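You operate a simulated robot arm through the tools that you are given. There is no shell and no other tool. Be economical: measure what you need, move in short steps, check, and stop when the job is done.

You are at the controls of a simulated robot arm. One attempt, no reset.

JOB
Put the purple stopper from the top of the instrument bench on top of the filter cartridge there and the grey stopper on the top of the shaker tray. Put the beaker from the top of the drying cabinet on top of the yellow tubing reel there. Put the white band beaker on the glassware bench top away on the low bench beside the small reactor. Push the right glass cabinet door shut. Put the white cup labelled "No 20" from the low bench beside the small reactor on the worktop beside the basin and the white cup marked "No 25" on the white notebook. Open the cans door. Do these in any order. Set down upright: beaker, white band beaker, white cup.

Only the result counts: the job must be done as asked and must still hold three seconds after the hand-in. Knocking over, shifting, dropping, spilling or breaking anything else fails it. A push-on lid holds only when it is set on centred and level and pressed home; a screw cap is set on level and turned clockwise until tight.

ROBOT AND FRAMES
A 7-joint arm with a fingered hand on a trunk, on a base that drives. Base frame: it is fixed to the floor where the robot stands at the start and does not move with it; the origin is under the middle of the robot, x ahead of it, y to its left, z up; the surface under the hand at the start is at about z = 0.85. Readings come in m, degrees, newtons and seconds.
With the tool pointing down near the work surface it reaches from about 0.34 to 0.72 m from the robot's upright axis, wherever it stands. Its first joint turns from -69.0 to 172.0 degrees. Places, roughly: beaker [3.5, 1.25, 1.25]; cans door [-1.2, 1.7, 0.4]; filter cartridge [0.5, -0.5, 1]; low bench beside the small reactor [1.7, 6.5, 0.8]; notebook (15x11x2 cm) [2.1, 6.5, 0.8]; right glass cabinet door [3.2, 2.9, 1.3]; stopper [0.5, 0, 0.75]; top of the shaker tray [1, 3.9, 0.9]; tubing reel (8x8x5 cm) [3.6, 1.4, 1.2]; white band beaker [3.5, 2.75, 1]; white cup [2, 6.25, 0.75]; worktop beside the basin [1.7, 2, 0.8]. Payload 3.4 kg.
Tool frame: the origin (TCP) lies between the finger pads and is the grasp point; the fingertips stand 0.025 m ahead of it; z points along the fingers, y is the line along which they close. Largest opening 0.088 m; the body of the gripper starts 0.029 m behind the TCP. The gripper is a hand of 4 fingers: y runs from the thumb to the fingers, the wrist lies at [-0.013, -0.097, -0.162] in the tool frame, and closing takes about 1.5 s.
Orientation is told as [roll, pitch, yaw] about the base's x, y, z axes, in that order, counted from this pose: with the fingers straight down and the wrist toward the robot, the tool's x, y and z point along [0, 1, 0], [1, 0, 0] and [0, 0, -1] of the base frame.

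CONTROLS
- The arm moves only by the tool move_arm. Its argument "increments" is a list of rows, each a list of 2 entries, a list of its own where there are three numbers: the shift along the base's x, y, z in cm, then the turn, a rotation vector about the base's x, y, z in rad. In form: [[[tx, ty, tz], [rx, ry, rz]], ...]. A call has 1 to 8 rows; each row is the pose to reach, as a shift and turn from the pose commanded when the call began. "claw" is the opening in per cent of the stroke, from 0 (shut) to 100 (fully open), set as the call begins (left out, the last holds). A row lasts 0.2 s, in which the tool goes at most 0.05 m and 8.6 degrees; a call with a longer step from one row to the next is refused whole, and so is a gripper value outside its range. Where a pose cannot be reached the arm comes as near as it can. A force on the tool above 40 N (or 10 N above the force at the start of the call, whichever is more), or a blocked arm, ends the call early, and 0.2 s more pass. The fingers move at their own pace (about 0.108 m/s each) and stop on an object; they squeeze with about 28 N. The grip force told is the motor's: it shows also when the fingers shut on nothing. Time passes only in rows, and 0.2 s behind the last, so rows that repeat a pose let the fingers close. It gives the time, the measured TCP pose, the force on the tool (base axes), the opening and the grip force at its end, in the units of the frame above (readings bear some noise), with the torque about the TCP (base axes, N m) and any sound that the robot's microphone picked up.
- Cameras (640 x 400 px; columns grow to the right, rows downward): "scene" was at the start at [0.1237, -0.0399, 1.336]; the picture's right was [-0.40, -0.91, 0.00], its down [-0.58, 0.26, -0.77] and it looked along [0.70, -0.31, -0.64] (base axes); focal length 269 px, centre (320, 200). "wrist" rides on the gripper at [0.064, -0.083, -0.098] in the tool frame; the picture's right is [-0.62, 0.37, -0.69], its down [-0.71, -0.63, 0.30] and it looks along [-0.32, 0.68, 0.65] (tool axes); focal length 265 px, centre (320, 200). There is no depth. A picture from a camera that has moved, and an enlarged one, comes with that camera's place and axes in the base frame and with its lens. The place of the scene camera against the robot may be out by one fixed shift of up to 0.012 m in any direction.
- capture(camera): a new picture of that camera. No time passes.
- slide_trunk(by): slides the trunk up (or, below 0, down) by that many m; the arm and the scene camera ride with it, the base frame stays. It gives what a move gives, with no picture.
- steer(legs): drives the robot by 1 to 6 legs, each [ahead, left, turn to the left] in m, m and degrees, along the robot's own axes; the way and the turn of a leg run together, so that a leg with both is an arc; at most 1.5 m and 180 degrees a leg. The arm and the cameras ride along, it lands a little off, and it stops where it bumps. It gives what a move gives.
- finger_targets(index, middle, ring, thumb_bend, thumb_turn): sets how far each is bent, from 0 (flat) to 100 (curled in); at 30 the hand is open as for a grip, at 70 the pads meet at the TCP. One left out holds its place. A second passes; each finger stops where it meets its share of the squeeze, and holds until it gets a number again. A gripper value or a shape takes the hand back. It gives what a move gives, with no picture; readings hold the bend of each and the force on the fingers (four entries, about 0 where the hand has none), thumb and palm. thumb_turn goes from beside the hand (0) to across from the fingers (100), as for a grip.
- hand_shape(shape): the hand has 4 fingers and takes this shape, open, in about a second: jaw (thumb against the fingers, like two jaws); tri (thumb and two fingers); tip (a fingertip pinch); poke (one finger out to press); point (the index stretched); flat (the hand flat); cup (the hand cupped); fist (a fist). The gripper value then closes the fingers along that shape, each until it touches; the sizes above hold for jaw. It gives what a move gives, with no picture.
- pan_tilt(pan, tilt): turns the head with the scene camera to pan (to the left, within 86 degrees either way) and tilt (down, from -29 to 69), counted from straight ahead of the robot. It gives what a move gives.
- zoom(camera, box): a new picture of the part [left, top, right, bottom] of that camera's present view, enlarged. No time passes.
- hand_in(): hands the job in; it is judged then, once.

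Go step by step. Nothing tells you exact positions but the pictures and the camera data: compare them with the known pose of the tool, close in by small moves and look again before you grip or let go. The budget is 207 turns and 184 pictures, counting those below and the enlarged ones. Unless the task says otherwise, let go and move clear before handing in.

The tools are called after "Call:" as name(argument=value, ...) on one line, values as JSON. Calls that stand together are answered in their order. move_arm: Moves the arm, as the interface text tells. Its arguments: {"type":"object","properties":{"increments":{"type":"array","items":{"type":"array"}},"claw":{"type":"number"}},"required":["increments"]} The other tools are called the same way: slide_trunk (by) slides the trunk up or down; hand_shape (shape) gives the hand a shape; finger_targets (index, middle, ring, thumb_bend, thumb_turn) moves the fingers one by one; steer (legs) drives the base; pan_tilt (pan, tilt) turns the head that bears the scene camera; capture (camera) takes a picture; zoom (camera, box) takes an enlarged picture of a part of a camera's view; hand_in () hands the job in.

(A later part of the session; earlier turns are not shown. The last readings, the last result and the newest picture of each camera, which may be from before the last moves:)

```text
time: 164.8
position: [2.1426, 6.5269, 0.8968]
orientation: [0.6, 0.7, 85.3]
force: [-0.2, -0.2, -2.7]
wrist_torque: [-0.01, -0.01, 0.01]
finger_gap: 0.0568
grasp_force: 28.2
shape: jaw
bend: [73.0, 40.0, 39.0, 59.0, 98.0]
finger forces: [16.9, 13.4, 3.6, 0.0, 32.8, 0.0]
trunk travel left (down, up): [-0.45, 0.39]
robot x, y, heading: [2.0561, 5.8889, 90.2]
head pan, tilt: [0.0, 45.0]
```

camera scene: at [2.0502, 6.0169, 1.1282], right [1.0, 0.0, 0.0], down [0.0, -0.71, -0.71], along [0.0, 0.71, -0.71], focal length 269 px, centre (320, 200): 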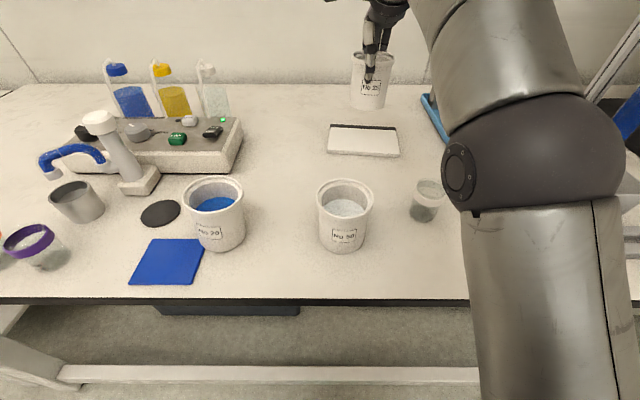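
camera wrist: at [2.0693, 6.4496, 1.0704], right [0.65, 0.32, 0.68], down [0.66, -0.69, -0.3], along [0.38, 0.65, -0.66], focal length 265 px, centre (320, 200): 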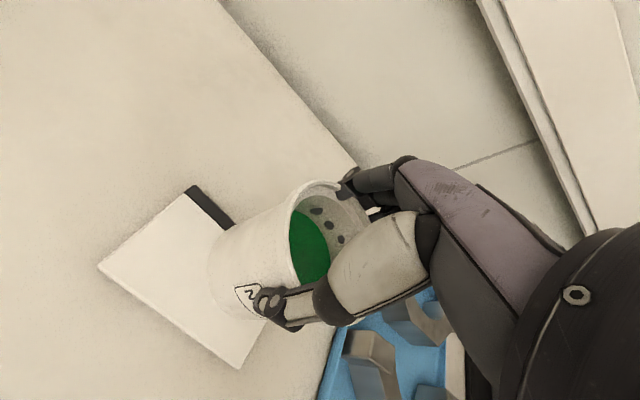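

Call:
move_arm(increments=[[[0, 0, -0.3], [0, 0, 0]], [[0, 0, -0.6], [0, 0, 0]]])

Call:
zoom(camera="scene", box=[300, 60, 440, 190])

```text
time: 165.4
position: [2.1413, 6.5274, 0.89]
orientation: [0.5, 0.6, 85.2]
force: [-0.8, 0.0, 1.3]
wrist_torque: [0.05, -0.03, -0.01]
finger_gap: 0.0566
grasp_force: 28.5
shape: jaw
bend: [73.0, 40.0, 39.0, 59.0, 98.0]
finger forces: [17.3, 13.5, 3.8, 0.0, 33.3, 0.1]
trunk travel left (down, up): [-0.45, 0.39]
robot x, y, heading: [2.0551, 5.8892, 90.2]
head pan, tilt: [0.0, 45.0]
```

```text
3.08 times, centred on (370, 125) of scene
camera zoom: at [2.05, 6.0165, 1.1284], right [1.0, 0.0, 0.0], down [0.0, -0.71, -0.71], along [0.0, 0.71, -0.71], focal length 827 px, centre (166, 431)
```

zoom: 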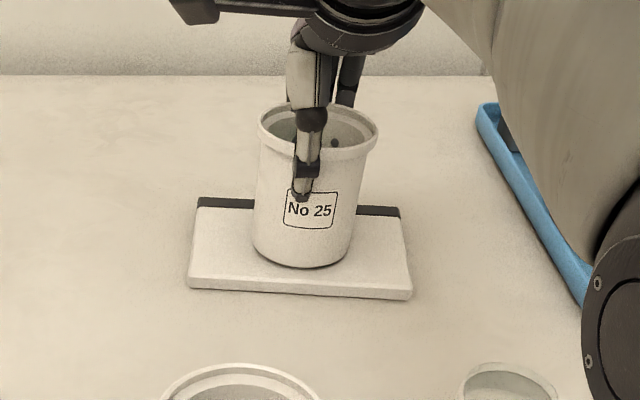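

Contact begins. One more millimetre, then open.

Call:
move_arm(increments=[[[0, 0, -0.12], [0, 0, 0]], [[0, 0, -0.12], [0, 0, 0]]])

Call:
move_arm(increments=[[[0, 0, 0], [0, 0, 0]], [[0, 0, 0], [0, 0, 0]], [[0, 0, 0], [0, 0, 0]], [[0, 0, 0], [0, 0, 0]], [[0, 0, 0], [0, 0, 0]]], claw=100)

Call:
capture(camera="wrist")

Call:
zoom(camera="scene", box=[300, 60, 440, 190])

```text
time: 166.1
position: [2.1422, 6.5267, 0.8919]
orientation: [0.4, 0.5, 85.2]
force: [-0.8, 1.3, 4.9]
wrist_torque: [0.26, -0.08, 0.06]
finger_gap: 0.0565
grasp_force: 28.0
shape: jaw
bend: [73.0, 40.0, 39.0, 60.0, 98.0]
finger forces: [17.9, 13.9, 4.1, 0.0, 33.5, 0.0]
trunk travel left (down, up): [-0.45, 0.39]
robot x, y, heading: [2.0569, 5.8902, 90.3]
head pan, tilt: [0.0, 45.0]
```

```text
time: 167.2
position: [2.1429, 6.5276, 0.8885]
orientation: [0.4, 0.7, 85.1]
force: [0.1, -0.4, -0.3]
wrist_torque: [-0.02, -0.03, -0.01]
finger_gap: 0.0879
grasp_force: 0.0
shape: jaw
bend: [30.0, 30.0, 30.0, 29.0, 97.0]
finger forces: [0.5, 0.0, 0.1, 0.0, 0.9, 0.1]
trunk travel left (down, up): [-0.45, 0.39]
robot x, y, heading: [2.0556, 5.891, 90.3]
head pan, tilt: [0.0, 45.0]
```

```text
86 pictures are left
camera wrist: at [2.0721, 6.4505, 0.989], right [0.65, 0.32, 0.68], down [0.66, -0.69, -0.3], along [0.38, 0.65, -0.66], focal length 265 px, centre (320, 200)
```

wrist: 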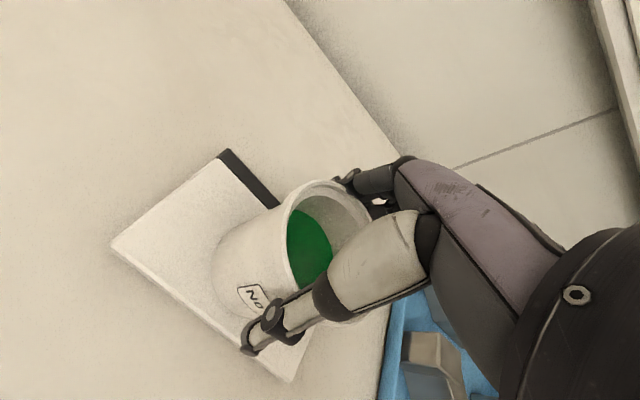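

```text
3.08 times, centred on (370, 125) of scene
camera zoom: at [2.0501, 6.0165, 1.1283], right [1.0, 0.0, 0.0], down [0.0, -0.71, -0.71], along [0.0, 0.71, -0.71], focal length 827 px, centre (166, 431)
```

zoom: 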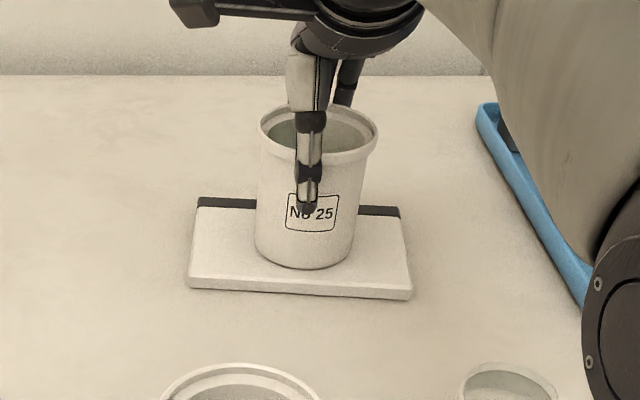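

The fingers still brush the rim, so I'll open them wider before rising.

Call:
finger_targets(index=15, middle=15, ring=15, thumb_bend=15)

Call:
move_arm(increments=[[[0, 0, 1], [0, 0, 0]], [[0, 0, 3], [0, 0, 0]], [[0, 0, 6], [0, 0, 0]], [[0, 0, 10], [0, 0, 0]], [[0, 0, 14], [0, 0, 0]], [[0, 0, 18], [0, 0, 0]]])

Call:
capture(camera="scene")

Call:
capture(camera="wrist")

```text
time: 168.2
position: [2.1432, 6.5265, 0.889]
orientation: [0.4, 0.7, 85.2]
force: [0.5, 1.0, 0.3]
wrist_torque: [-0.01, 0.02, 0.02]
finger_gap: 0.112
grasp_force: 0.0
shape: fingers
bend: [15.0, 15.0, 15.0, 15.0, 97.0]
finger forces: [0.1, 0.1, 0.0, 0.0, 0.0, 0.1]
trunk travel left (down, up): [-0.45, 0.39]
robot x, y, heading: [2.0543, 5.8903, 90.3]
head pan, tilt: [0.0, 45.0]
```

```text
time: 169.7
position: [2.1498, 6.4937, 1.0347]
orientation: [0.4, 0.8, 85.2]
force: [0.9, 0.5, 0.9]
wrist_torque: [0.0, -0.01, 0.02]
finger_gap: 0.1122
grasp_force: 0.0
shape: fingers
bend: [15.0, 15.0, 15.0, 15.0, 97.0]
finger forces: [0.1, 0.0, 0.1, 0.0, 0.0, 0.0]
out of reach, approached as far as the arm can: row 5, 6
trunk travel left (down, up): [-0.45, 0.39]
robot x, y, heading: [2.058, 5.8902, 90.1]
head pan, tilt: [0.0, 45.0]
```

```text
84 pictures are left
camera scene: at [2.0503, 6.0172, 1.1282], right [1.0, 0.0, 0.0], down [0.0, -0.71, -0.71], along [0.0, 0.71, -0.71], focal length 269 px, centre (320, 200)
```

scene: 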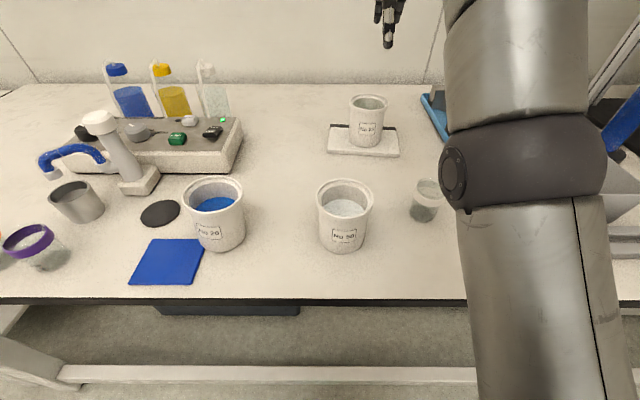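

```text
83 pictures are left
camera wrist: at [2.0798, 6.4172, 1.1334], right [0.65, 0.32, 0.68], down [0.66, -0.69, -0.3], along [0.38, 0.65, -0.67], focal length 265 px, centre (320, 200)
```

wrist: 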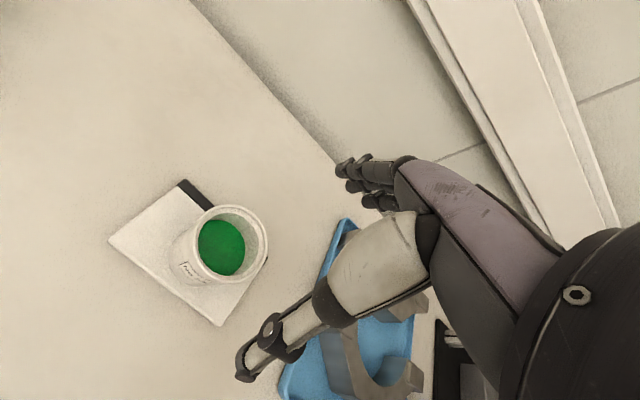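

No 25 stands on the notebook. Next is No 20; I'll reposition the base.

Call:
steer(legs=[[-0.1, 0.1, 0]])

Call:
move_arm(increments=[[[-4, -2, 2], [0, 0, 0]], [[-8, -5, 4], [0, 0, 0]], [[-12, -8, 4], [0, 0, 0]], [[-14, -11, 2], [0, 0, 0]], [[-14, -11, 0], [0, 0, 0]], [[-14, -11, 0], [0, 0, 0]]])

Call:
capture(camera="wrist")

Call:
capture(camera="scene")

```text
time: 171.0
position: [2.0535, 6.3932, 1.0346]
orientation: [0.5, 0.6, 85.0]
force: [0.0, 0.0, -0.1]
wrist_torque: [0.01, 0.02, 0.0]
finger_gap: 0.1125
grasp_force: 0.0
shape: fingers
bend: [15.0, 15.0, 15.0, 15.0, 97.0]
finger forces: [0.0, 0.0, 0.1, 0.0, 0.0, 0.0]
trunk travel left (down, up): [-0.45, 0.39]
robot x, y, heading: [1.9573, 5.7935, 90.1]
head pan, tilt: [0.0, 45.0]
```

```text
refused: row 2 steps farther than a row can; nothing moved
```

```text
82 pictures are left
camera wrist: at [1.9826, 6.3167, 1.1342], right [0.66, 0.32, 0.68], down [0.65, -0.69, -0.3], along [0.38, 0.65, -0.66], focal length 265 px, centre (320, 200)
```

wrist: 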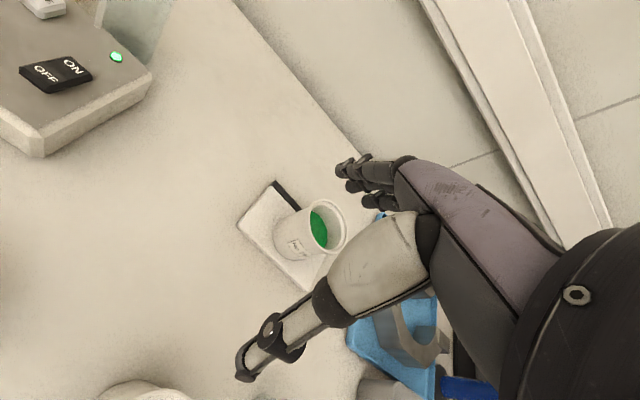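

```text
81 pictures are left
camera scene: at [1.9523, 5.9168, 1.1284], right [1.0, 0.0, 0.0], down [0.0, -0.71, -0.71], along [0.0, 0.71, -0.71], focal length 269 px, centre (320, 200)
```

scene: 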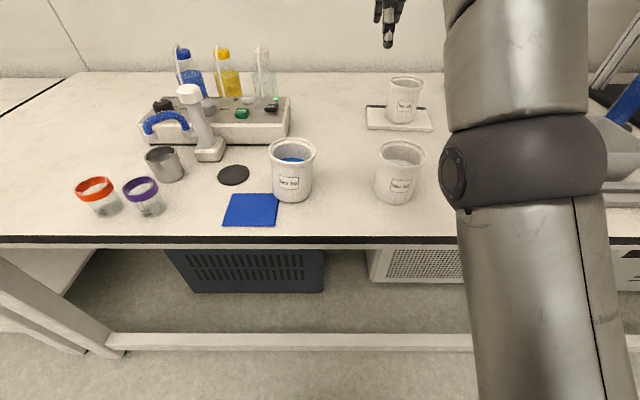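

Call:
move_arm(increments=[[[-3, -2, 1], [0, 0, 0]], [[-6, -5, 1], [0, 0, 0]], [[-9, -8, 0], [0, 0, 0]], [[-12, -10.5, -1], [0, 0, 0]], [[-14.3, -12.3, -2], [0, 0, 0]], [[-14.3, -12.3, -3], [0, 0, 0]], [[-14.3, -12.3, -3], [0, 0, 0]]])

Call:
capture(camera="wrist")

Call:
capture(camera="scene")

```text
time: 172.6
position: [1.9094, 6.2717, 1.0019]
orientation: [0.4, 1.0, 85.1]
force: [0.0, -0.5, -0.5]
wrist_torque: [-0.01, -0.02, -0.03]
finger_gap: 0.1123
grasp_force: 0.0
shape: fingers
bend: [15.0, 15.0, 15.0, 15.0, 97.0]
finger forces: [0.1, 0.0, 0.0, 0.0, 0.1, 0.0]
trunk travel left (down, up): [-0.45, 0.39]
robot x, y, heading: [1.9554, 5.7941, 90.1]
head pan, tilt: [0.0, 45.0]
```

```text
80 pictures are left
camera wrist: at [1.8385, 6.1963, 1.1015], right [0.65, 0.32, 0.68], down [0.66, -0.69, -0.3], along [0.38, 0.64, -0.67], focal length 265 px, centre (320, 200)
```

wrist: 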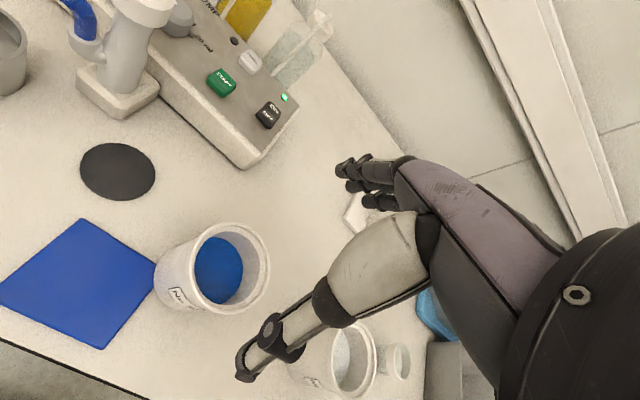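

```text
79 pictures are left
camera scene: at [1.9754, 5.9173, 1.1344], right [0.96, -0.27, 0.0], down [-0.17, -0.63, -0.76], along [0.2, 0.73, -0.65], focal length 269 px, centre (320, 200)
```

scene: 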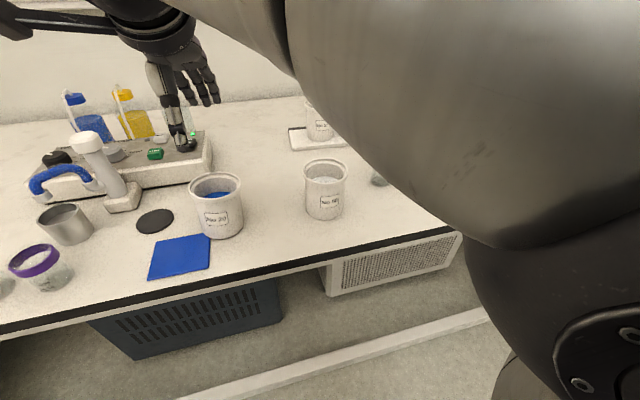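

The arm crowds the head here. I'll back the base 10 cm and reach out instead.

Call:
steer(legs=[[-0.1, 0, 0]])

Call:
move_arm(increments=[[[0, 3, 0], [0, -0.01, 0]], [[0, 6.5, 0], [0, -0.01, 0]], [[0.1, 10.2, 0], [0, -0.01, 0]], [[0.1, 10.2, -3], [0, -0.01, 0]], [[0.1, 10.2, -6], [0, -0.01, 0]], [[0.1, 10.2, -6], [0, -0.01, 0]]])

Call:
capture(camera="wrist")

Call:
capture(camera="scene")

```text
time: 173.7
position: [1.9121, 6.1717, 1.0037]
orientation: [0.4, 1.0, 84.9]
force: [0.3, -0.5, -0.2]
wrist_torque: [0.01, 0.01, -0.02]
finger_gap: 0.1124
grasp_force: 0.2
shape: fingers
bend: [15.0, 15.0, 15.0, 15.0, 97.0]
finger forces: [0.0, 0.0, 0.0, 0.1, 0.0, 0.0]
trunk travel left (down, up): [-0.45, 0.39]
robot x, y, heading: [1.9589, 5.6915, 89.8]
head pan, tilt: [0.0, 45.0]
```

```text
time: 175.1
position: [1.9119, 6.2738, 0.9406]
orientation: [-0.2, 1.1, 84.8]
force: [-0.9, 0.7, 0.9]
wrist_torque: [0.02, 0.0, -0.01]
finger_gap: 0.112
grasp_force: 0.0
shape: fingers
bend: [15.0, 15.0, 15.0, 15.0, 97.0]
finger forces: [0.0, 0.0, 0.0, 0.0, 0.1, 0.1]
trunk travel left (down, up): [-0.45, 0.39]
robot x, y, heading: [1.9546, 5.6908, 89.9]
head pan, tilt: [0.0, 45.0]
```

```text
78 pictures are left
camera wrist: at [1.8394, 6.1986, 1.0399], right [0.65, 0.32, 0.69], down [0.66, -0.7, -0.29], along [0.39, 0.64, -0.67], focal length 265 px, centre (320, 200)
```

wrist: 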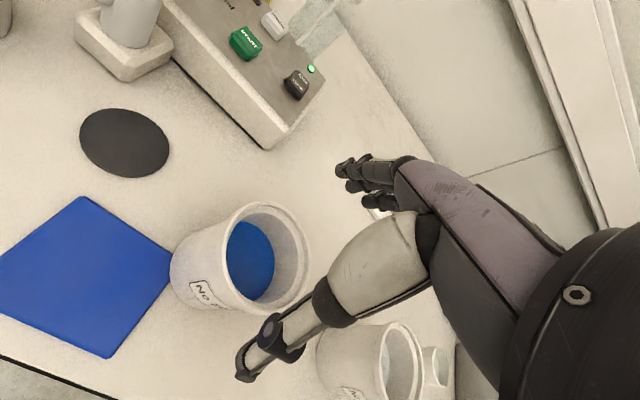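

```text
77 pictures are left
camera scene: at [1.9531, 5.8173, 1.1283], right [1.0, 0.0, 0.0], down [0.0, -0.71, -0.71], along [0.0, 0.71, -0.71], focal length 269 px, centre (320, 200)
```

scene: 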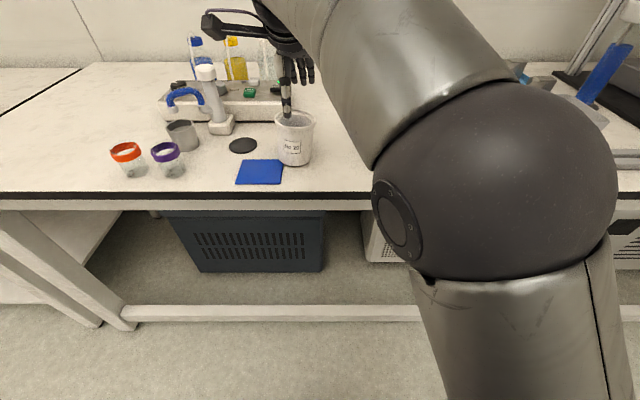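

Well aligned. I'll descend with the fingers wide and then close.

Call:
move_arm(increments=[[[0, 0, -1.5], [0, 0, 0]], [[0, 0, -3], [0, 0, 0]], [[0, 0, -4.5], [0, 0, 0]], [[0, 0, -6], [0, 0, 0]], [[0, 0, -6], [0, 0, 0]]])

Call:
capture(camera="wrist")

```text
time: 176.3
position: [1.9124, 6.2733, 0.8823]
orientation: [-0.1, 1.0, 84.8]
force: [-0.8, -0.7, -0.2]
wrist_torque: [0.01, -0.02, 0.02]
finger_gap: 0.1123
grasp_force: 0.1
shape: fingers
bend: [15.0, 15.0, 15.0, 15.0, 97.0]
finger forces: [0.0, 0.1, 0.0, 0.0, 0.0, 0.1]
trunk travel left (down, up): [-0.45, 0.39]
robot x, y, heading: [1.9555, 5.6894, 89.6]
head pan, tilt: [0.0, 45.0]
```

```text
76 pictures are left
camera wrist: at [1.8401, 6.1984, 0.9809], right [0.65, 0.32, 0.69], down [0.66, -0.7, -0.29], along [0.39, 0.64, -0.66], focal length 265 px, centre (320, 200)
```

wrist: 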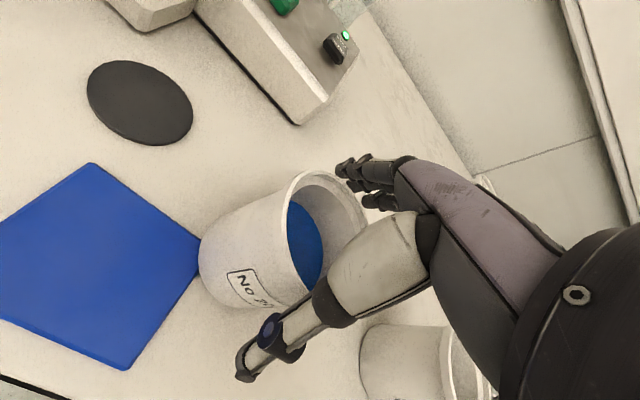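

Call:
move_arm(increments=[[[0, 0, -0.2], [0, 0, 0]], [[0, 0, -0.2], [0, 0, 0]], [[0, 0, -0.2], [0, 0, 0]], [[0, 0, -0.2], [0, 0, 0]], [[0, 0, -0.2], [0, 0, 0]], [[0, 0, -0.2], [0, 0, 0]], [[0, 0, -0.2], [0, 0, 0]], [[0, 0, -0.2], [0, 0, 0]]], claw=0)

Call:
capture(camera="wrist")

```text
time: 178.1
position: [1.9116, 6.2747, 0.8818]
orientation: [-0.2, 1.0, 84.8]
force: [-1.2, 1.7, 5.0]
wrist_torque: [0.15, 0.01, 0.02]
finger_gap: 0.0579
grasp_force: 28.3
shape: jaw
bend: [26.0, 39.0, 40.0, 58.0, 98.0]
finger forces: [21.1, 10.4, 3.4, 0.0, 32.6, 0.1]
trunk travel left (down, up): [-0.45, 0.39]
robot x, y, heading: [1.961, 5.6909, 89.9]
head pan, tilt: [0.0, 45.0]
```

```text
75 pictures are left
camera wrist: at [1.8399, 6.1983, 0.9795], right [0.65, 0.32, 0.69], down [0.66, -0.7, -0.29], along [0.39, 0.64, -0.66], focal length 265 px, centre (320, 200)
```

wrist: 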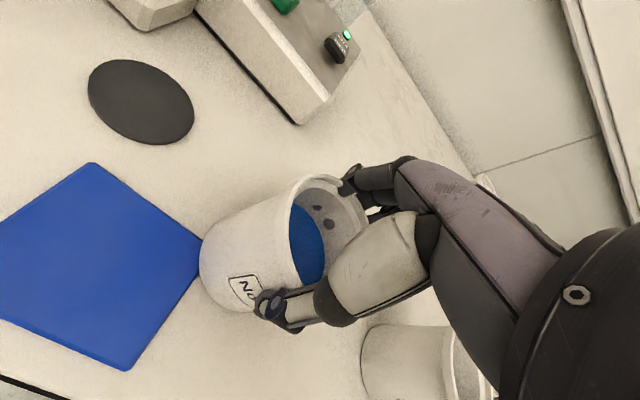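

Gripped. I'll lift gently and check.

Call:
move_arm(increments=[[[0, 0, 1], [0, 0, 0]], [[0, 0, 2], [0, 0, 0]], [[0, 0, 4], [0, 0, 0]], [[0, 0, 7], [0, 0, 0]], [[0, 0, 10], [0, 0, 0]], [[0, 0, 13], [0, 0, 0]], [[0, 0, 15], [0, 0, 0]]], claw=0)

Call:
capture(camera="scene")

Call:
capture(camera="wrist")

```text
time: 179.7
position: [1.9177, 6.2668, 1.0116]
orientation: [-0.3, 1.5, 84.6]
force: [-0.1, -0.8, -1.9]
wrist_torque: [-0.03, 0.0, 0.0]
finger_gap: 0.0577
grasp_force: 28.4
shape: jaw
bend: [26.0, 40.0, 40.0, 58.0, 98.0]
finger forces: [20.2, 10.6, 3.7, 0.0, 32.6, 0.1]
out of reach, approached as far as the arm can: row 6, 7
trunk travel left (down, up): [-0.45, 0.39]
robot x, y, heading: [1.9572, 5.69, 89.7]
head pan, tilt: [0.0, 45.0]
```

```text
74 pictures are left
camera scene: at [1.9533, 5.8178, 1.1282], right [1.0, 0.0, 0.0], down [0.0, -0.71, -0.71], along [0.0, 0.71, -0.71], focal length 269 px, centre (320, 200)
```

scene: 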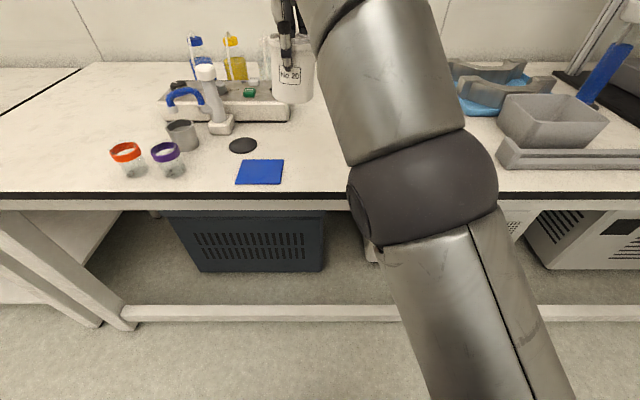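

```text
73 pictures are left
camera wrist: at [1.845, 6.1927, 1.1116], right [0.65, 0.33, 0.69], down [0.65, -0.7, -0.29], along [0.39, 0.63, -0.67], focal length 265 px, centre (320, 200)
```

wrist: 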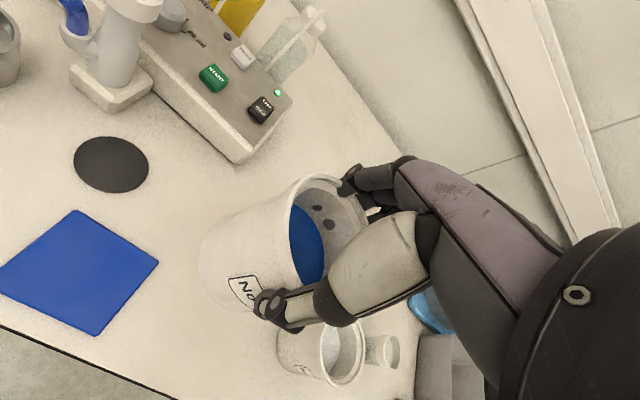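

No 20 is held. I'll back off, sidestep right, and reverse down the corridor to the peninsula with the basin.

Call:
steer(legs=[[-0.25, 0, 0], [0, -0.5, 0], [-1.3, 0, 0], [-1.1, 0, 0], [0, 0, -90], [0, 0, -90]])

Call:
pan_tilt(pan=-25, tilt=25)

Call:
capture(camera="scene")

Call:
capture(camera="wrist")

```text
time: 203.3
position: [2.521, 2.4324, 1.0145]
orientation: [0.0, 1.1, -95.0]
force: [-1.0, 0.0, -1.3]
wrist_torque: [0.02, -0.01, 0.01]
finger_gap: 0.0567
grasp_force: 27.8
shape: jaw
bend: [27.0, 40.0, 41.0, 59.0, 98.0]
finger forces: [19.2, 10.1, 3.5, 0.1, 30.9, 0.1]
trunk travel left (down, up): [-0.45, 0.39]
robot x, y, heading: [2.4818, 3.0089, -89.8]
head pan, tilt: [0.0, 45.0]
```

```text
time: 204.2
position: [2.5201, 2.433, 1.0142]
orientation: [-0.1, 1.1, -95.2]
force: [0.7, -0.5, -2.5]
wrist_torque: [0.01, -0.01, -0.02]
finger_gap: 0.0569
grasp_force: 28.0
shape: jaw
bend: [27.0, 40.0, 41.0, 59.0, 98.0]
finger forces: [19.1, 10.2, 3.6, 0.1, 30.7, 0.0]
trunk travel left (down, up): [-0.45, 0.39]
robot x, y, heading: [2.4777, 3.0085, -89.7]
head pan, tilt: [-25.0, 25.0]
```

```text
72 pictures are left
camera scene: at [2.4348, 2.8676, 1.1588], right [-0.91, 0.42, 0.0], down [0.18, 0.38, -0.91], along [-0.38, -0.82, -0.42], focal length 269 px, centre (320, 200)
```

scene: 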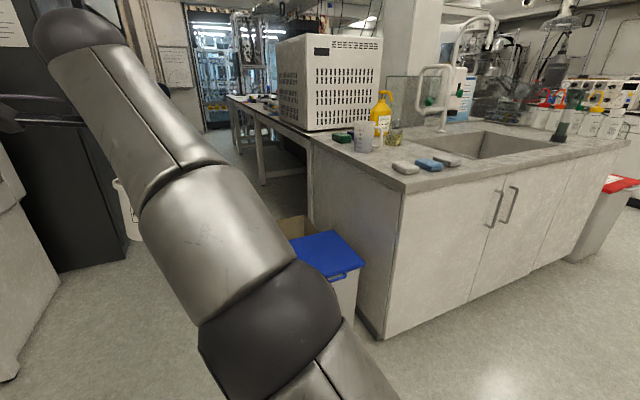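

```text
71 pictures are left
camera wrist: at [2.591, 2.5077, 1.1141], right [-0.65, -0.33, 0.69], down [-0.66, 0.7, -0.29], along [-0.38, -0.64, -0.67], focal length 265 px, centre (320, 200)
```

wrist: 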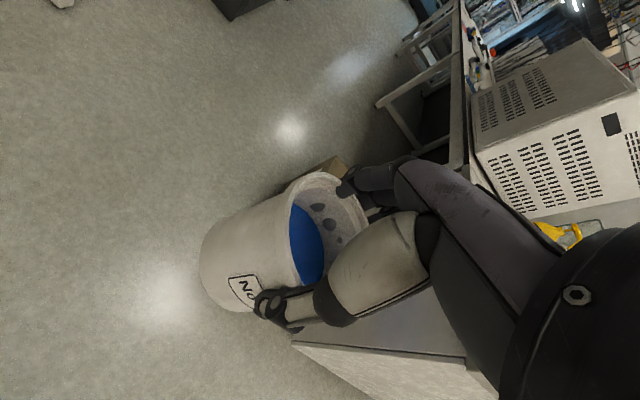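

The free worktop corner by the basin is near [1.7, 2.1], surface ≈ 0.78. I'll raise the trunk slightly and move over in front of it.

Call:
slide_trunk(by=0.1)

Call:
steer(legs=[[0, -0.76, 0], [0.2, 0, 0]])

Call:
pan_tilt(pan=0, tilt=45)

Call:
capture(camera="scene")

Call:
capture(camera="wrist")

```text
time: 205.5
position: [2.5193, 2.4325, 1.1132]
orientation: [0.0, 1.2, -95.0]
force: [0.4, -0.2, -2.0]
wrist_torque: [0.01, -0.05, 0.0]
finger_gap: 0.0569
grasp_force: 28.1
shape: jaw
bend: [27.0, 40.0, 41.0, 59.0, 98.0]
finger forces: [19.1, 10.2, 3.6, 0.0, 30.8, 0.0]
trunk travel left (down, up): [-0.55, 0.29]
robot x, y, heading: [2.4796, 3.0067, -89.9]
head pan, tilt: [-25.0, 25.0]
```

```text
time: 210.7
position: [1.7708, 2.2307, 1.1152]
orientation: [-0.1, 1.0, -95.2]
force: [0.9, 0.1, -1.3]
wrist_torque: [0.0, -0.01, 0.02]
finger_gap: 0.0569
grasp_force: 27.8
shape: jaw
bend: [27.0, 40.0, 41.0, 59.0, 98.0]
finger forces: [19.2, 10.2, 3.7, 0.1, 30.9, 0.0]
trunk travel left (down, up): [-0.55, 0.29]
robot x, y, heading: [1.7288, 2.8055, -89.9]
head pan, tilt: [-25.0, 25.0]
```

```text
time: 211.6
position: [1.77, 2.2301, 1.1147]
orientation: [0.1, 1.1, -95.3]
force: [-0.1, 0.2, -1.4]
wrist_torque: [0.02, 0.0, -0.02]
finger_gap: 0.0568
grasp_force: 27.9
shape: jaw
bend: [27.0, 40.0, 41.0, 59.0, 98.0]
finger forces: [19.1, 10.2, 3.7, 0.1, 30.9, 0.0]
trunk travel left (down, up): [-0.55, 0.29]
robot x, y, heading: [1.7289, 2.8045, -90.3]
head pan, tilt: [0.0, 45.0]
```

```text
70 pictures are left
camera scene: at [1.7247, 2.6694, 1.2283], right [-1.0, 0.0, 0.0], down [0.0, 0.71, -0.71], along [0.0, -0.71, -0.71], focal length 269 px, centre (320, 200)
```

scene: 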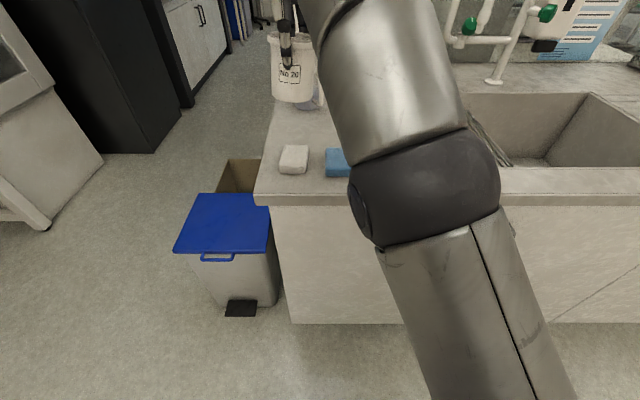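

```text
69 pictures are left
camera wrist: at [1.8406, 2.3067, 1.2142], right [-0.65, -0.32, 0.69], down [-0.65, 0.7, -0.29], along [-0.38, -0.64, -0.67], focal length 265 px, centre (320, 200)
```

wrist: 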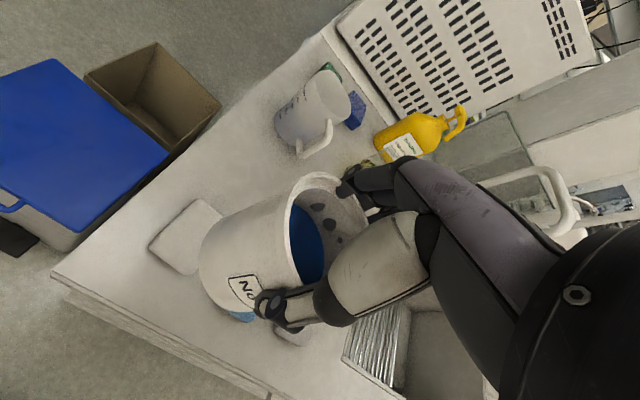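

Triangulating from two views, the worktop is z ≈ 0.845 with front edge y ≈ 2.30; free spot around [1.77, 2.03] between the sponges and the jug. I'll drive forward 0.17 m.

Call:
steer(legs=[[0.17, 0, 0]])

Call:
capture(camera="scene")

Call:
capture(camera="wrist")

```text
time: 213.1
position: [1.7702, 2.0607, 1.1135]
orientation: [0.0, 1.2, -95.2]
force: [-0.1, -0.7, -1.2]
wrist_torque: [0.01, -0.02, -0.01]
finger_gap: 0.057
grasp_force: 28.1
shape: jaw
bend: [27.0, 40.0, 41.0, 59.0, 98.0]
finger forces: [19.2, 10.3, 3.7, 0.1, 30.9, 0.1]
trunk travel left (down, up): [-0.55, 0.29]
robot x, y, heading: [1.7268, 2.6381, -90.0]
head pan, tilt: [0.0, 45.0]
```

```text
68 pictures are left
camera scene: at [1.7249, 2.4996, 1.2281], right [-1.0, 0.0, 0.0], down [0.0, 0.71, -0.71], along [0.0, -0.71, -0.71], focal length 269 px, centre (320, 200)
```

scene: 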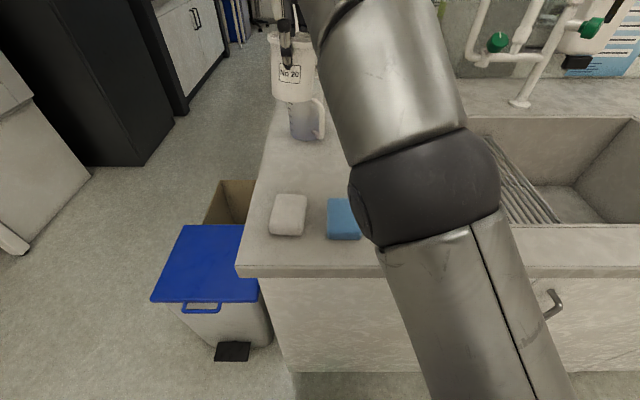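

```text
67 pictures are left
camera wrist: at [1.8412, 2.1372, 1.2138], right [-0.65, -0.32, 0.69], down [-0.65, 0.7, -0.29], along [-0.38, -0.64, -0.67], focal length 265 px, centre (320, 200)
```

wrist: 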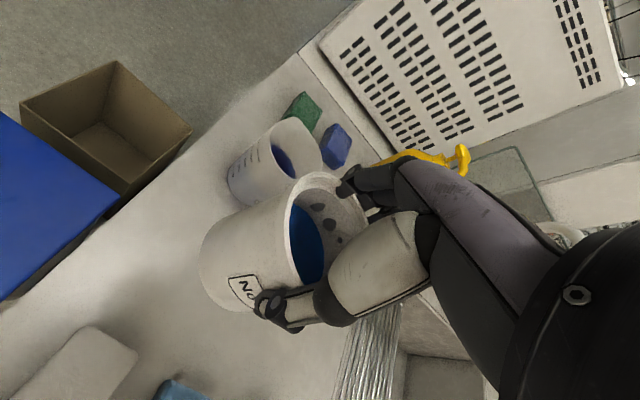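

Call:
move_arm(increments=[[[0, -2, 0], [0, 0, 0]], [[0, -3.8, -1], [0, 0, 0]], [[0, -3.8, -4], [0, 0, 0]], [[0, -3.8, -8], [0, 0, 0]], [[0, -3.8, -12], [0, 0, 0]], [[0, -3.8, -15], [0, 0, 0]], [[0, -3.8, -15], [0, 0, 0]]])

Call:
capture(camera="wrist")

Call:
capture(camera="scene")

```text
time: 214.7
position: [1.7848, 1.9923, 0.9929]
orientation: [0.0, 1.3, -95.2]
force: [-0.9, 0.5, -2.3]
wrist_torque: [0.0, -0.01, 0.0]
finger_gap: 0.0565
grasp_force: 28.4
shape: jaw
bend: [27.0, 40.0, 41.0, 59.0, 98.0]
finger forces: [19.0, 10.2, 3.7, 0.0, 30.6, 0.1]
out of reach, approached as far as the arm can: row 1, 2, 3, 4, 5, 6, 7
trunk travel left (down, up): [-0.55, 0.29]
robot x, y, heading: [1.7275, 2.6376, -89.9]
head pan, tilt: [0.0, 45.0]
```

```text
66 pictures are left
camera wrist: at [1.8569, 2.0678, 1.0932], right [-0.65, -0.32, 0.69], down [-0.65, 0.7, -0.29], along [-0.38, -0.64, -0.67], focal length 265 px, centre (320, 200)
```

wrist: 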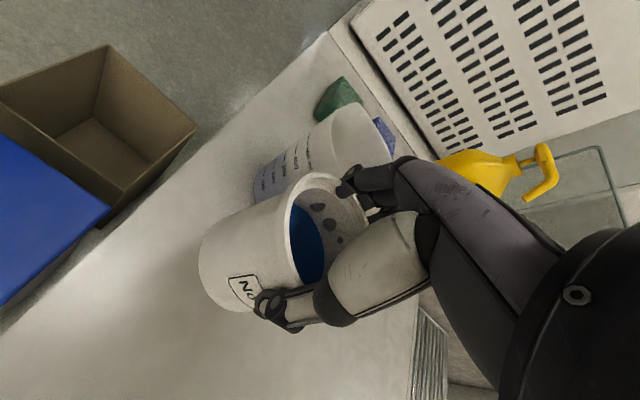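

```text
65 pictures are left
camera scene: at [1.725, 2.5006, 1.2283], right [-1.0, 0.0, 0.0], down [0.0, 0.71, -0.71], along [0.0, -0.71, -0.71], focal length 269 px, centre (320, 200)
```

scene: 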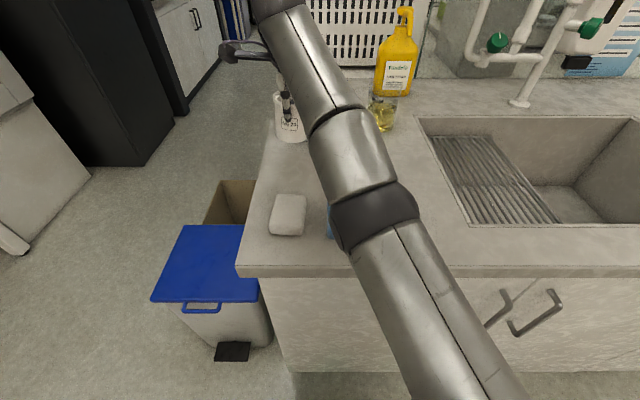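

The arm stopped slightly short of the command with the hand further out than asked. I'll bring it back 3 cm toward me and see.

Call:
move_arm(increments=[[[0, 1, 0], [0, 0, 0]], [[0, 2, 0], [0, 0, 0]], [[0, 2, 0], [0, 0, 0]]])

```text
time: 215.5
position: [1.7903, 1.9977, 0.9979]
orientation: [0.0, 1.2, -95.2]
force: [-0.2, -0.4, -1.7]
wrist_torque: [-0.02, 0.01, -0.02]
finger_gap: 0.0568
grasp_force: 28.1
shape: jaw
bend: [27.0, 40.0, 41.0, 59.0, 98.0]
finger forces: [19.0, 10.3, 3.7, 0.0, 30.6, 0.1]
out of reach, approached as far as the arm can: row 1, 2, 3
trunk travel left (down, up): [-0.55, 0.29]
robot x, y, heading: [1.7303, 2.6398, -90.1]
head pan, tilt: [0.0, 45.0]
```

The arm seems stuck at a joint limit. I'll retract up and toward me to free it.

Call:
move_arm(increments=[[[-1, 2, 2], [0, 0, 0]], [[-2, 4, 4], [0, 0, 0]], [[-3, 6, 6], [0, 0, 0]], [[-4, 8, 8], [0, 0, 0]], [[-5, 10, 9], [0, 0, 0]], [[-5, 10, 9], [0, 0, 0]]])

Call:
capture(camera="scene")

```text
time: 216.9
position: [1.7546, 2.062, 1.1187]
orientation: [0.0, 1.3, -95.1]
force: [-0.3, -0.3, -2.0]
wrist_torque: [0.06, 0.0, -0.03]
finger_gap: 0.0566
grasp_force: 28.1
shape: jaw
bend: [27.0, 40.0, 41.0, 59.0, 98.0]
finger forces: [18.9, 10.2, 3.7, 0.0, 30.5, 0.1]
out of reach, approached as far as the arm can: row 1, 2, 3, 4, 5, 6
trunk travel left (down, up): [-0.55, 0.29]
robot x, y, heading: [1.7296, 2.6364, -89.7]
head pan, tilt: [0.0, 45.0]
```

```text
64 pictures are left
camera scene: at [1.7251, 2.5002, 1.2282], right [-1.0, 0.0, 0.0], down [0.0, 0.71, -0.71], along [0.0, -0.71, -0.71], focal length 269 px, centre (320, 200)
```

scene: 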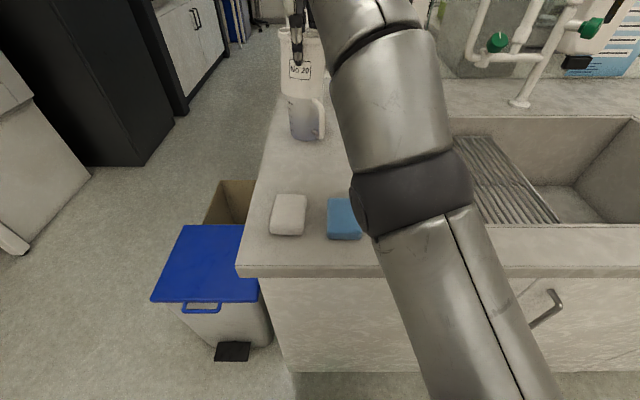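

I'll swing the hand to the robot's right side, where it reached well before, and shift the base left to compensate.

Call:
move_arm(increments=[[[-3, 0, 0], [0, 0, 0]], [[-6, 0, 0], [0, 0, 0]], [[-9, 0, 0], [0, 0, 0]], [[-12, 1, 0], [0, 0, 0]], [[-12, 1, 0], [0, 0, 0]]])

Call:
steer(legs=[[0, 0.12, 0]])

Call:
capture(camera="scene")

```text
time: 218.1
position: [1.6379, 2.0469, 1.1411]
orientation: [0.0, 1.2, -95.2]
force: [-0.2, 0.6, -1.9]
wrist_torque: [-0.03, 0.01, 0.01]
finger_gap: 0.0568
grasp_force: 27.9
shape: jaw
bend: [27.0, 40.0, 41.0, 59.0, 98.0]
finger forces: [18.9, 10.2, 3.7, 0.0, 30.3, 0.0]
out of reach, approached as far as the arm can: row 1, 2, 3, 4, 5
trunk travel left (down, up): [-0.55, 0.29]
robot x, y, heading: [1.7274, 2.6368, -89.7]
head pan, tilt: [0.0, 45.0]
```

```text
time: 219.3
position: [1.7599, 2.0471, 1.1417]
orientation: [-0.2, 1.2, -95.3]
force: [0.9, 0.0, -1.7]
wrist_torque: [0.0, 0.01, 0.0]
finger_gap: 0.0568
grasp_force: 27.6
shape: jaw
bend: [27.0, 40.0, 41.0, 59.0, 98.0]
finger forces: [18.8, 10.2, 3.8, 0.0, 30.4, 0.0]
trunk travel left (down, up): [-0.55, 0.29]
robot x, y, heading: [1.8525, 2.641, -90.2]
head pan, tilt: [0.0, 45.0]
```

```text
63 pictures are left
camera scene: at [1.8469, 2.5006, 1.2282], right [-1.0, 0.0, 0.0], down [0.0, 0.71, -0.71], along [0.0, -0.71, -0.71], focal length 269 px, centre (320, 200)
```

scene: 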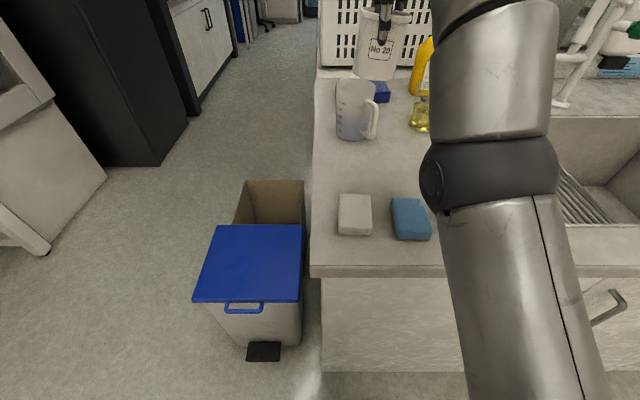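

The arm can't fold closer in this posture. I'll back off and work it to a comfortable posture on the right, then return.

Call:
steer(legs=[[-0.25, 0, 0]])

Call:
move_arm(increments=[[[-3, 2, 0], [0, 0, -0.05]], [[-6, 4, 0], [0, 0, -0.1]], [[-9, 6, 0], [0, 0, -0.15]], [[-12, 8, 0], [0, 0, -0.2]], [[-15, 10, 0], [0, 0, -0.25]], [[-16, 12, 0], [0, 0, -0.3]], [[-16, 14, 0], [0, 0, -0.3]]])

Call:
capture(camera="scene")

```text
time: 221.2
position: [1.7596, 2.2997, 1.1423]
orientation: [0.0, 1.1, -95.1]
force: [-0.4, -0.3, -1.5]
wrist_torque: [0.0, 0.02, -0.03]
finger_gap: 0.0565
grasp_force: 27.8
shape: jaw
bend: [27.0, 40.0, 41.0, 59.0, 98.0]
finger forces: [18.8, 10.2, 3.7, 0.0, 30.4, 0.1]
trunk travel left (down, up): [-0.55, 0.29]
robot x, y, heading: [1.85, 2.891, -90.1]
head pan, tilt: [0.0, 45.0]
```

```text
time: 222.8
position: [1.5794, 2.3844, 1.2127]
orientation: [0.1, 1.2, -112.4]
force: [-0.9, 0.8, -1.6]
wrist_torque: [-0.03, -0.02, 0.0]
finger_gap: 0.0566
grasp_force: 28.5
shape: jaw
bend: [27.0, 40.0, 41.0, 59.0, 98.0]
finger forces: [18.7, 10.1, 3.8, 0.0, 30.4, 0.0]
out of reach, approached as far as the arm can: row 1, 2, 3, 4, 5, 6, 7
trunk travel left (down, up): [-0.55, 0.29]
robot x, y, heading: [1.8513, 2.8891, -90.0]
head pan, tilt: [0.0, 45.0]
```

```text
62 pictures are left
camera scene: at [1.845, 2.7544, 1.2285], right [-1.0, 0.0, 0.0], down [0.0, 0.71, -0.71], along [0.0, -0.71, -0.71], focal length 269 px, centre (320, 200)
```

scene: 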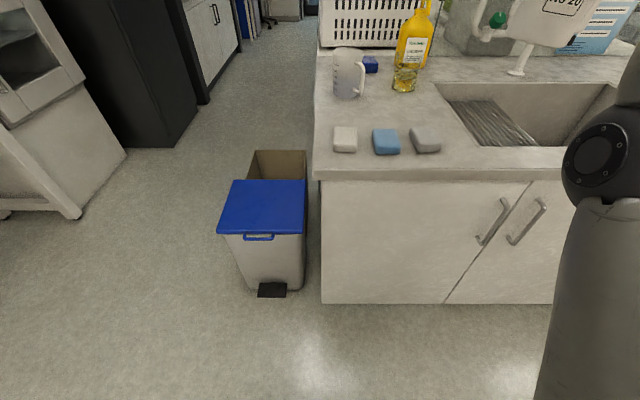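

In this posture the arm can't fold in, but extended poses work. I'll command the hand outward again, then place with the arm more extended.

Call:
move_arm(increments=[[[3, -4, 1], [0, 0, 0.05]], [[6, -8, 2], [0, 0, 0.1]], [[9, -12, 3], [0, 0, 0.15]], [[12, -16, 3], [0, 0, 0.2]], [[15, -20, 3], [0, 0, 0.25]], [[18, -24, 3], [0, 0, 0.3]], [[21, -28, 3], [0, 0, 0.3]], [[23.8, -31.6, 3], [0, 0, 0.3]]])

Call:
steer(legs=[[0.19, -0.03, 0]])

Call:
capture(camera="scene")

```text
refused: row 1 steps farther than a row can; nothing moved
```

```text
time: 224.3
position: [1.5508, 2.1914, 1.2108]
orientation: [0.0, 1.3, -112.5]
force: [0.4, -0.4, -1.9]
wrist_torque: [0.02, -0.01, -0.01]
finger_gap: 0.0564
grasp_force: 28.0
shape: jaw
bend: [27.0, 40.0, 41.0, 59.0, 98.0]
finger forces: [18.7, 10.2, 3.9, 0.0, 30.3, 0.0]
trunk travel left (down, up): [-0.55, 0.29]
robot x, y, heading: [1.8191, 2.6972, -90.0]
head pan, tilt: [0.0, 45.0]
```

```text
61 pictures are left
camera scene: at [1.8154, 2.5601, 1.2281], right [-1.0, 0.0, 0.0], down [0.0, 0.71, -0.71], along [0.0, -0.71, -0.71], focal length 269 px, centre (320, 200)
```

scene: 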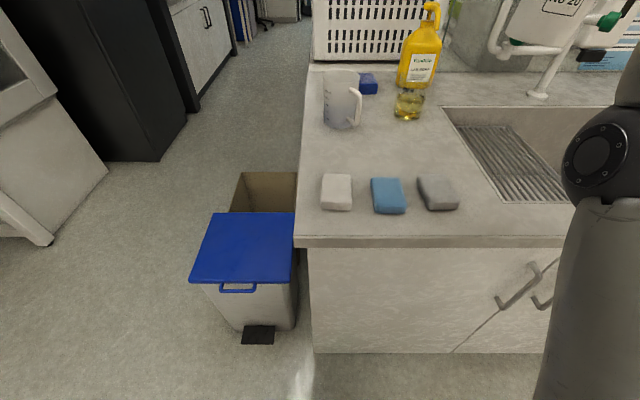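

Now the view is clear: [1.68, 2.01] is a roomy spot between sponges, jug and basin. I'll extend the arm there at height.

Call:
move_arm(increments=[[[1.9, -4.1, 0.5], [0, 0, 0.02]], [[3.8, -8.2, 1], [0, 0, 0.05]], [[5.7, -12.4, 1.5], [0, 0, 0.08]], [[7.6, -16.6, 2], [0, 0, 0.11]], [[9.5, -20.8, 2], [0, 0, 0.14]], [[11.4, -25, 2], [0, 0, 0.17]], [[13.3, -29, 2], [0, 0, 0.2]], [[15, -32, 2], [0, 0, 0.22]]])

Call:
capture(camera="scene")

Call:
capture(camera="wrist")

```text
time: 226.1
position: [1.6882, 2.0682, 1.0975]
orientation: [0.1, 1.2, -99.8]
force: [-1.1, -0.3, -2.2]
wrist_torque: [-0.01, -0.04, -0.01]
finger_gap: 0.0559
grasp_force: 28.0
shape: jaw
bend: [73.0, 41.0, 41.0, 59.0, 98.0]
finger forces: [18.4, 10.4, 4.3, 0.0, 30.4, 0.0]
out of reach, approached as far as the arm can: row 1, 2, 3, 4, 5, 6, 7, 8
trunk travel left (down, up): [-0.55, 0.29]
robot x, y, heading: [1.8206, 2.6962, -89.9]
head pan, tilt: [0.0, 45.0]
```

```text
60 pictures are left
camera scene: at [1.8145, 2.5623, 1.2284], right [-1.0, 0.0, 0.0], down [0.0, 0.71, -0.71], along [0.0, -0.71, -0.71], focal length 269 px, centre (320, 200)
```

scene: 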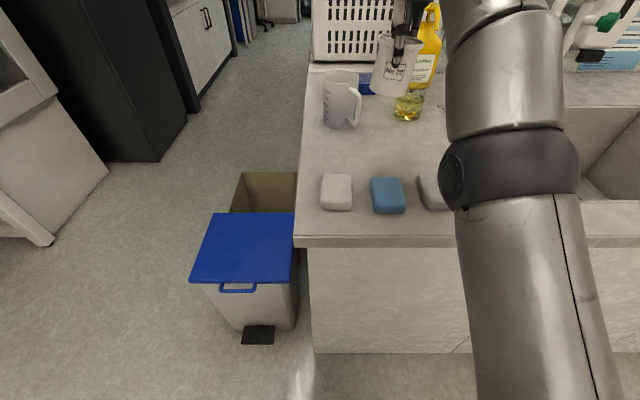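

```text
59 pictures are left
camera wrist: at [1.7641, 2.1372, 1.1976], right [-0.68, -0.27, 0.68], down [-0.59, 0.75, -0.29], along [-0.43, -0.6, -0.67], focal length 265 px, centre (320, 200)
```

wrist: 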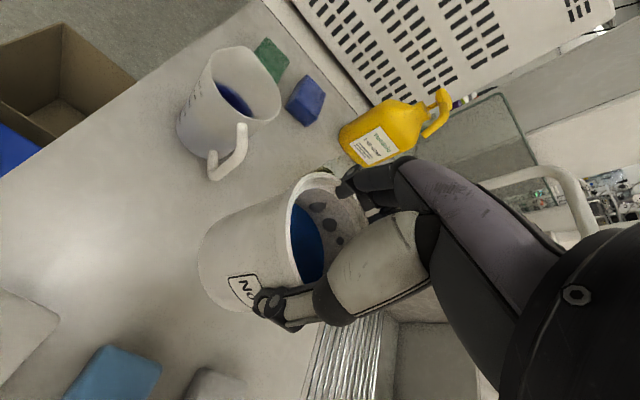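

I'll nudge the base forward 3 cm and lower with the trunk, which keeps the arm posture unchanged.

Call:
steer(legs=[[0.035, 0, 0]])

Call:
slide_trunk(by=-0.13)

Call:
capture(camera="scene")

Call:
capture(camera="wrist")

```text
time: 227.0
position: [1.6887, 2.0294, 1.0958]
orientation: [0.0, 1.3, -99.8]
force: [1.1, 0.2, -2.2]
wrist_torque: [0.04, -0.01, -0.02]
finger_gap: 0.056
grasp_force: 27.9
shape: jaw
bend: [73.0, 41.0, 41.0, 59.0, 98.0]
finger forces: [18.5, 10.4, 4.2, 0.0, 30.3, 0.0]
trunk travel left (down, up): [-0.55, 0.29]
robot x, y, heading: [1.8207, 2.6593, -90.1]
head pan, tilt: [0.0, 45.0]
```

```text
time: 228.6
position: [1.6885, 2.0306, 0.9666]
orientation: [-0.1, 1.3, -99.8]
force: [0.3, -0.9, -1.3]
wrist_torque: [-0.01, 0.05, 0.0]
finger_gap: 0.056
grasp_force: 27.9
shape: jaw
bend: [73.0, 41.0, 41.0, 59.0, 98.0]
finger forces: [18.3, 10.3, 4.3, 0.0, 30.4, 0.0]
trunk travel left (down, up): [-0.42, 0.42]
robot x, y, heading: [1.8214, 2.6623, -90.1]
head pan, tilt: [0.0, 45.0]
```

```text
58 pictures are left
camera scene: at [1.8159, 2.5258, 1.0983], right [-1.0, 0.0, 0.0], down [0.0, 0.71, -0.71], along [0.0, -0.71, -0.71], focal length 269 px, centre (320, 200)
```

scene: 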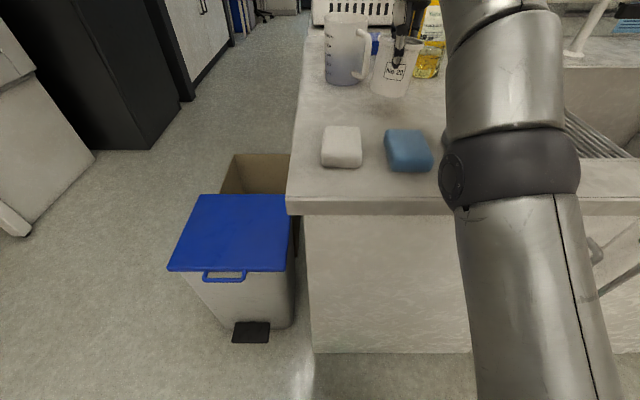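

```text
57 pictures are left
camera wrist: at [1.7654, 2.1005, 1.0668], right [-0.68, -0.27, 0.68], down [-0.6, 0.75, -0.29], along [-0.43, -0.6, -0.67], focal length 265 px, centre (320, 200)
```

wrist: 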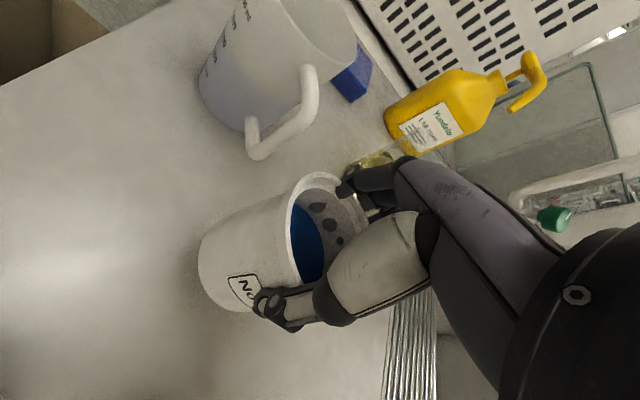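

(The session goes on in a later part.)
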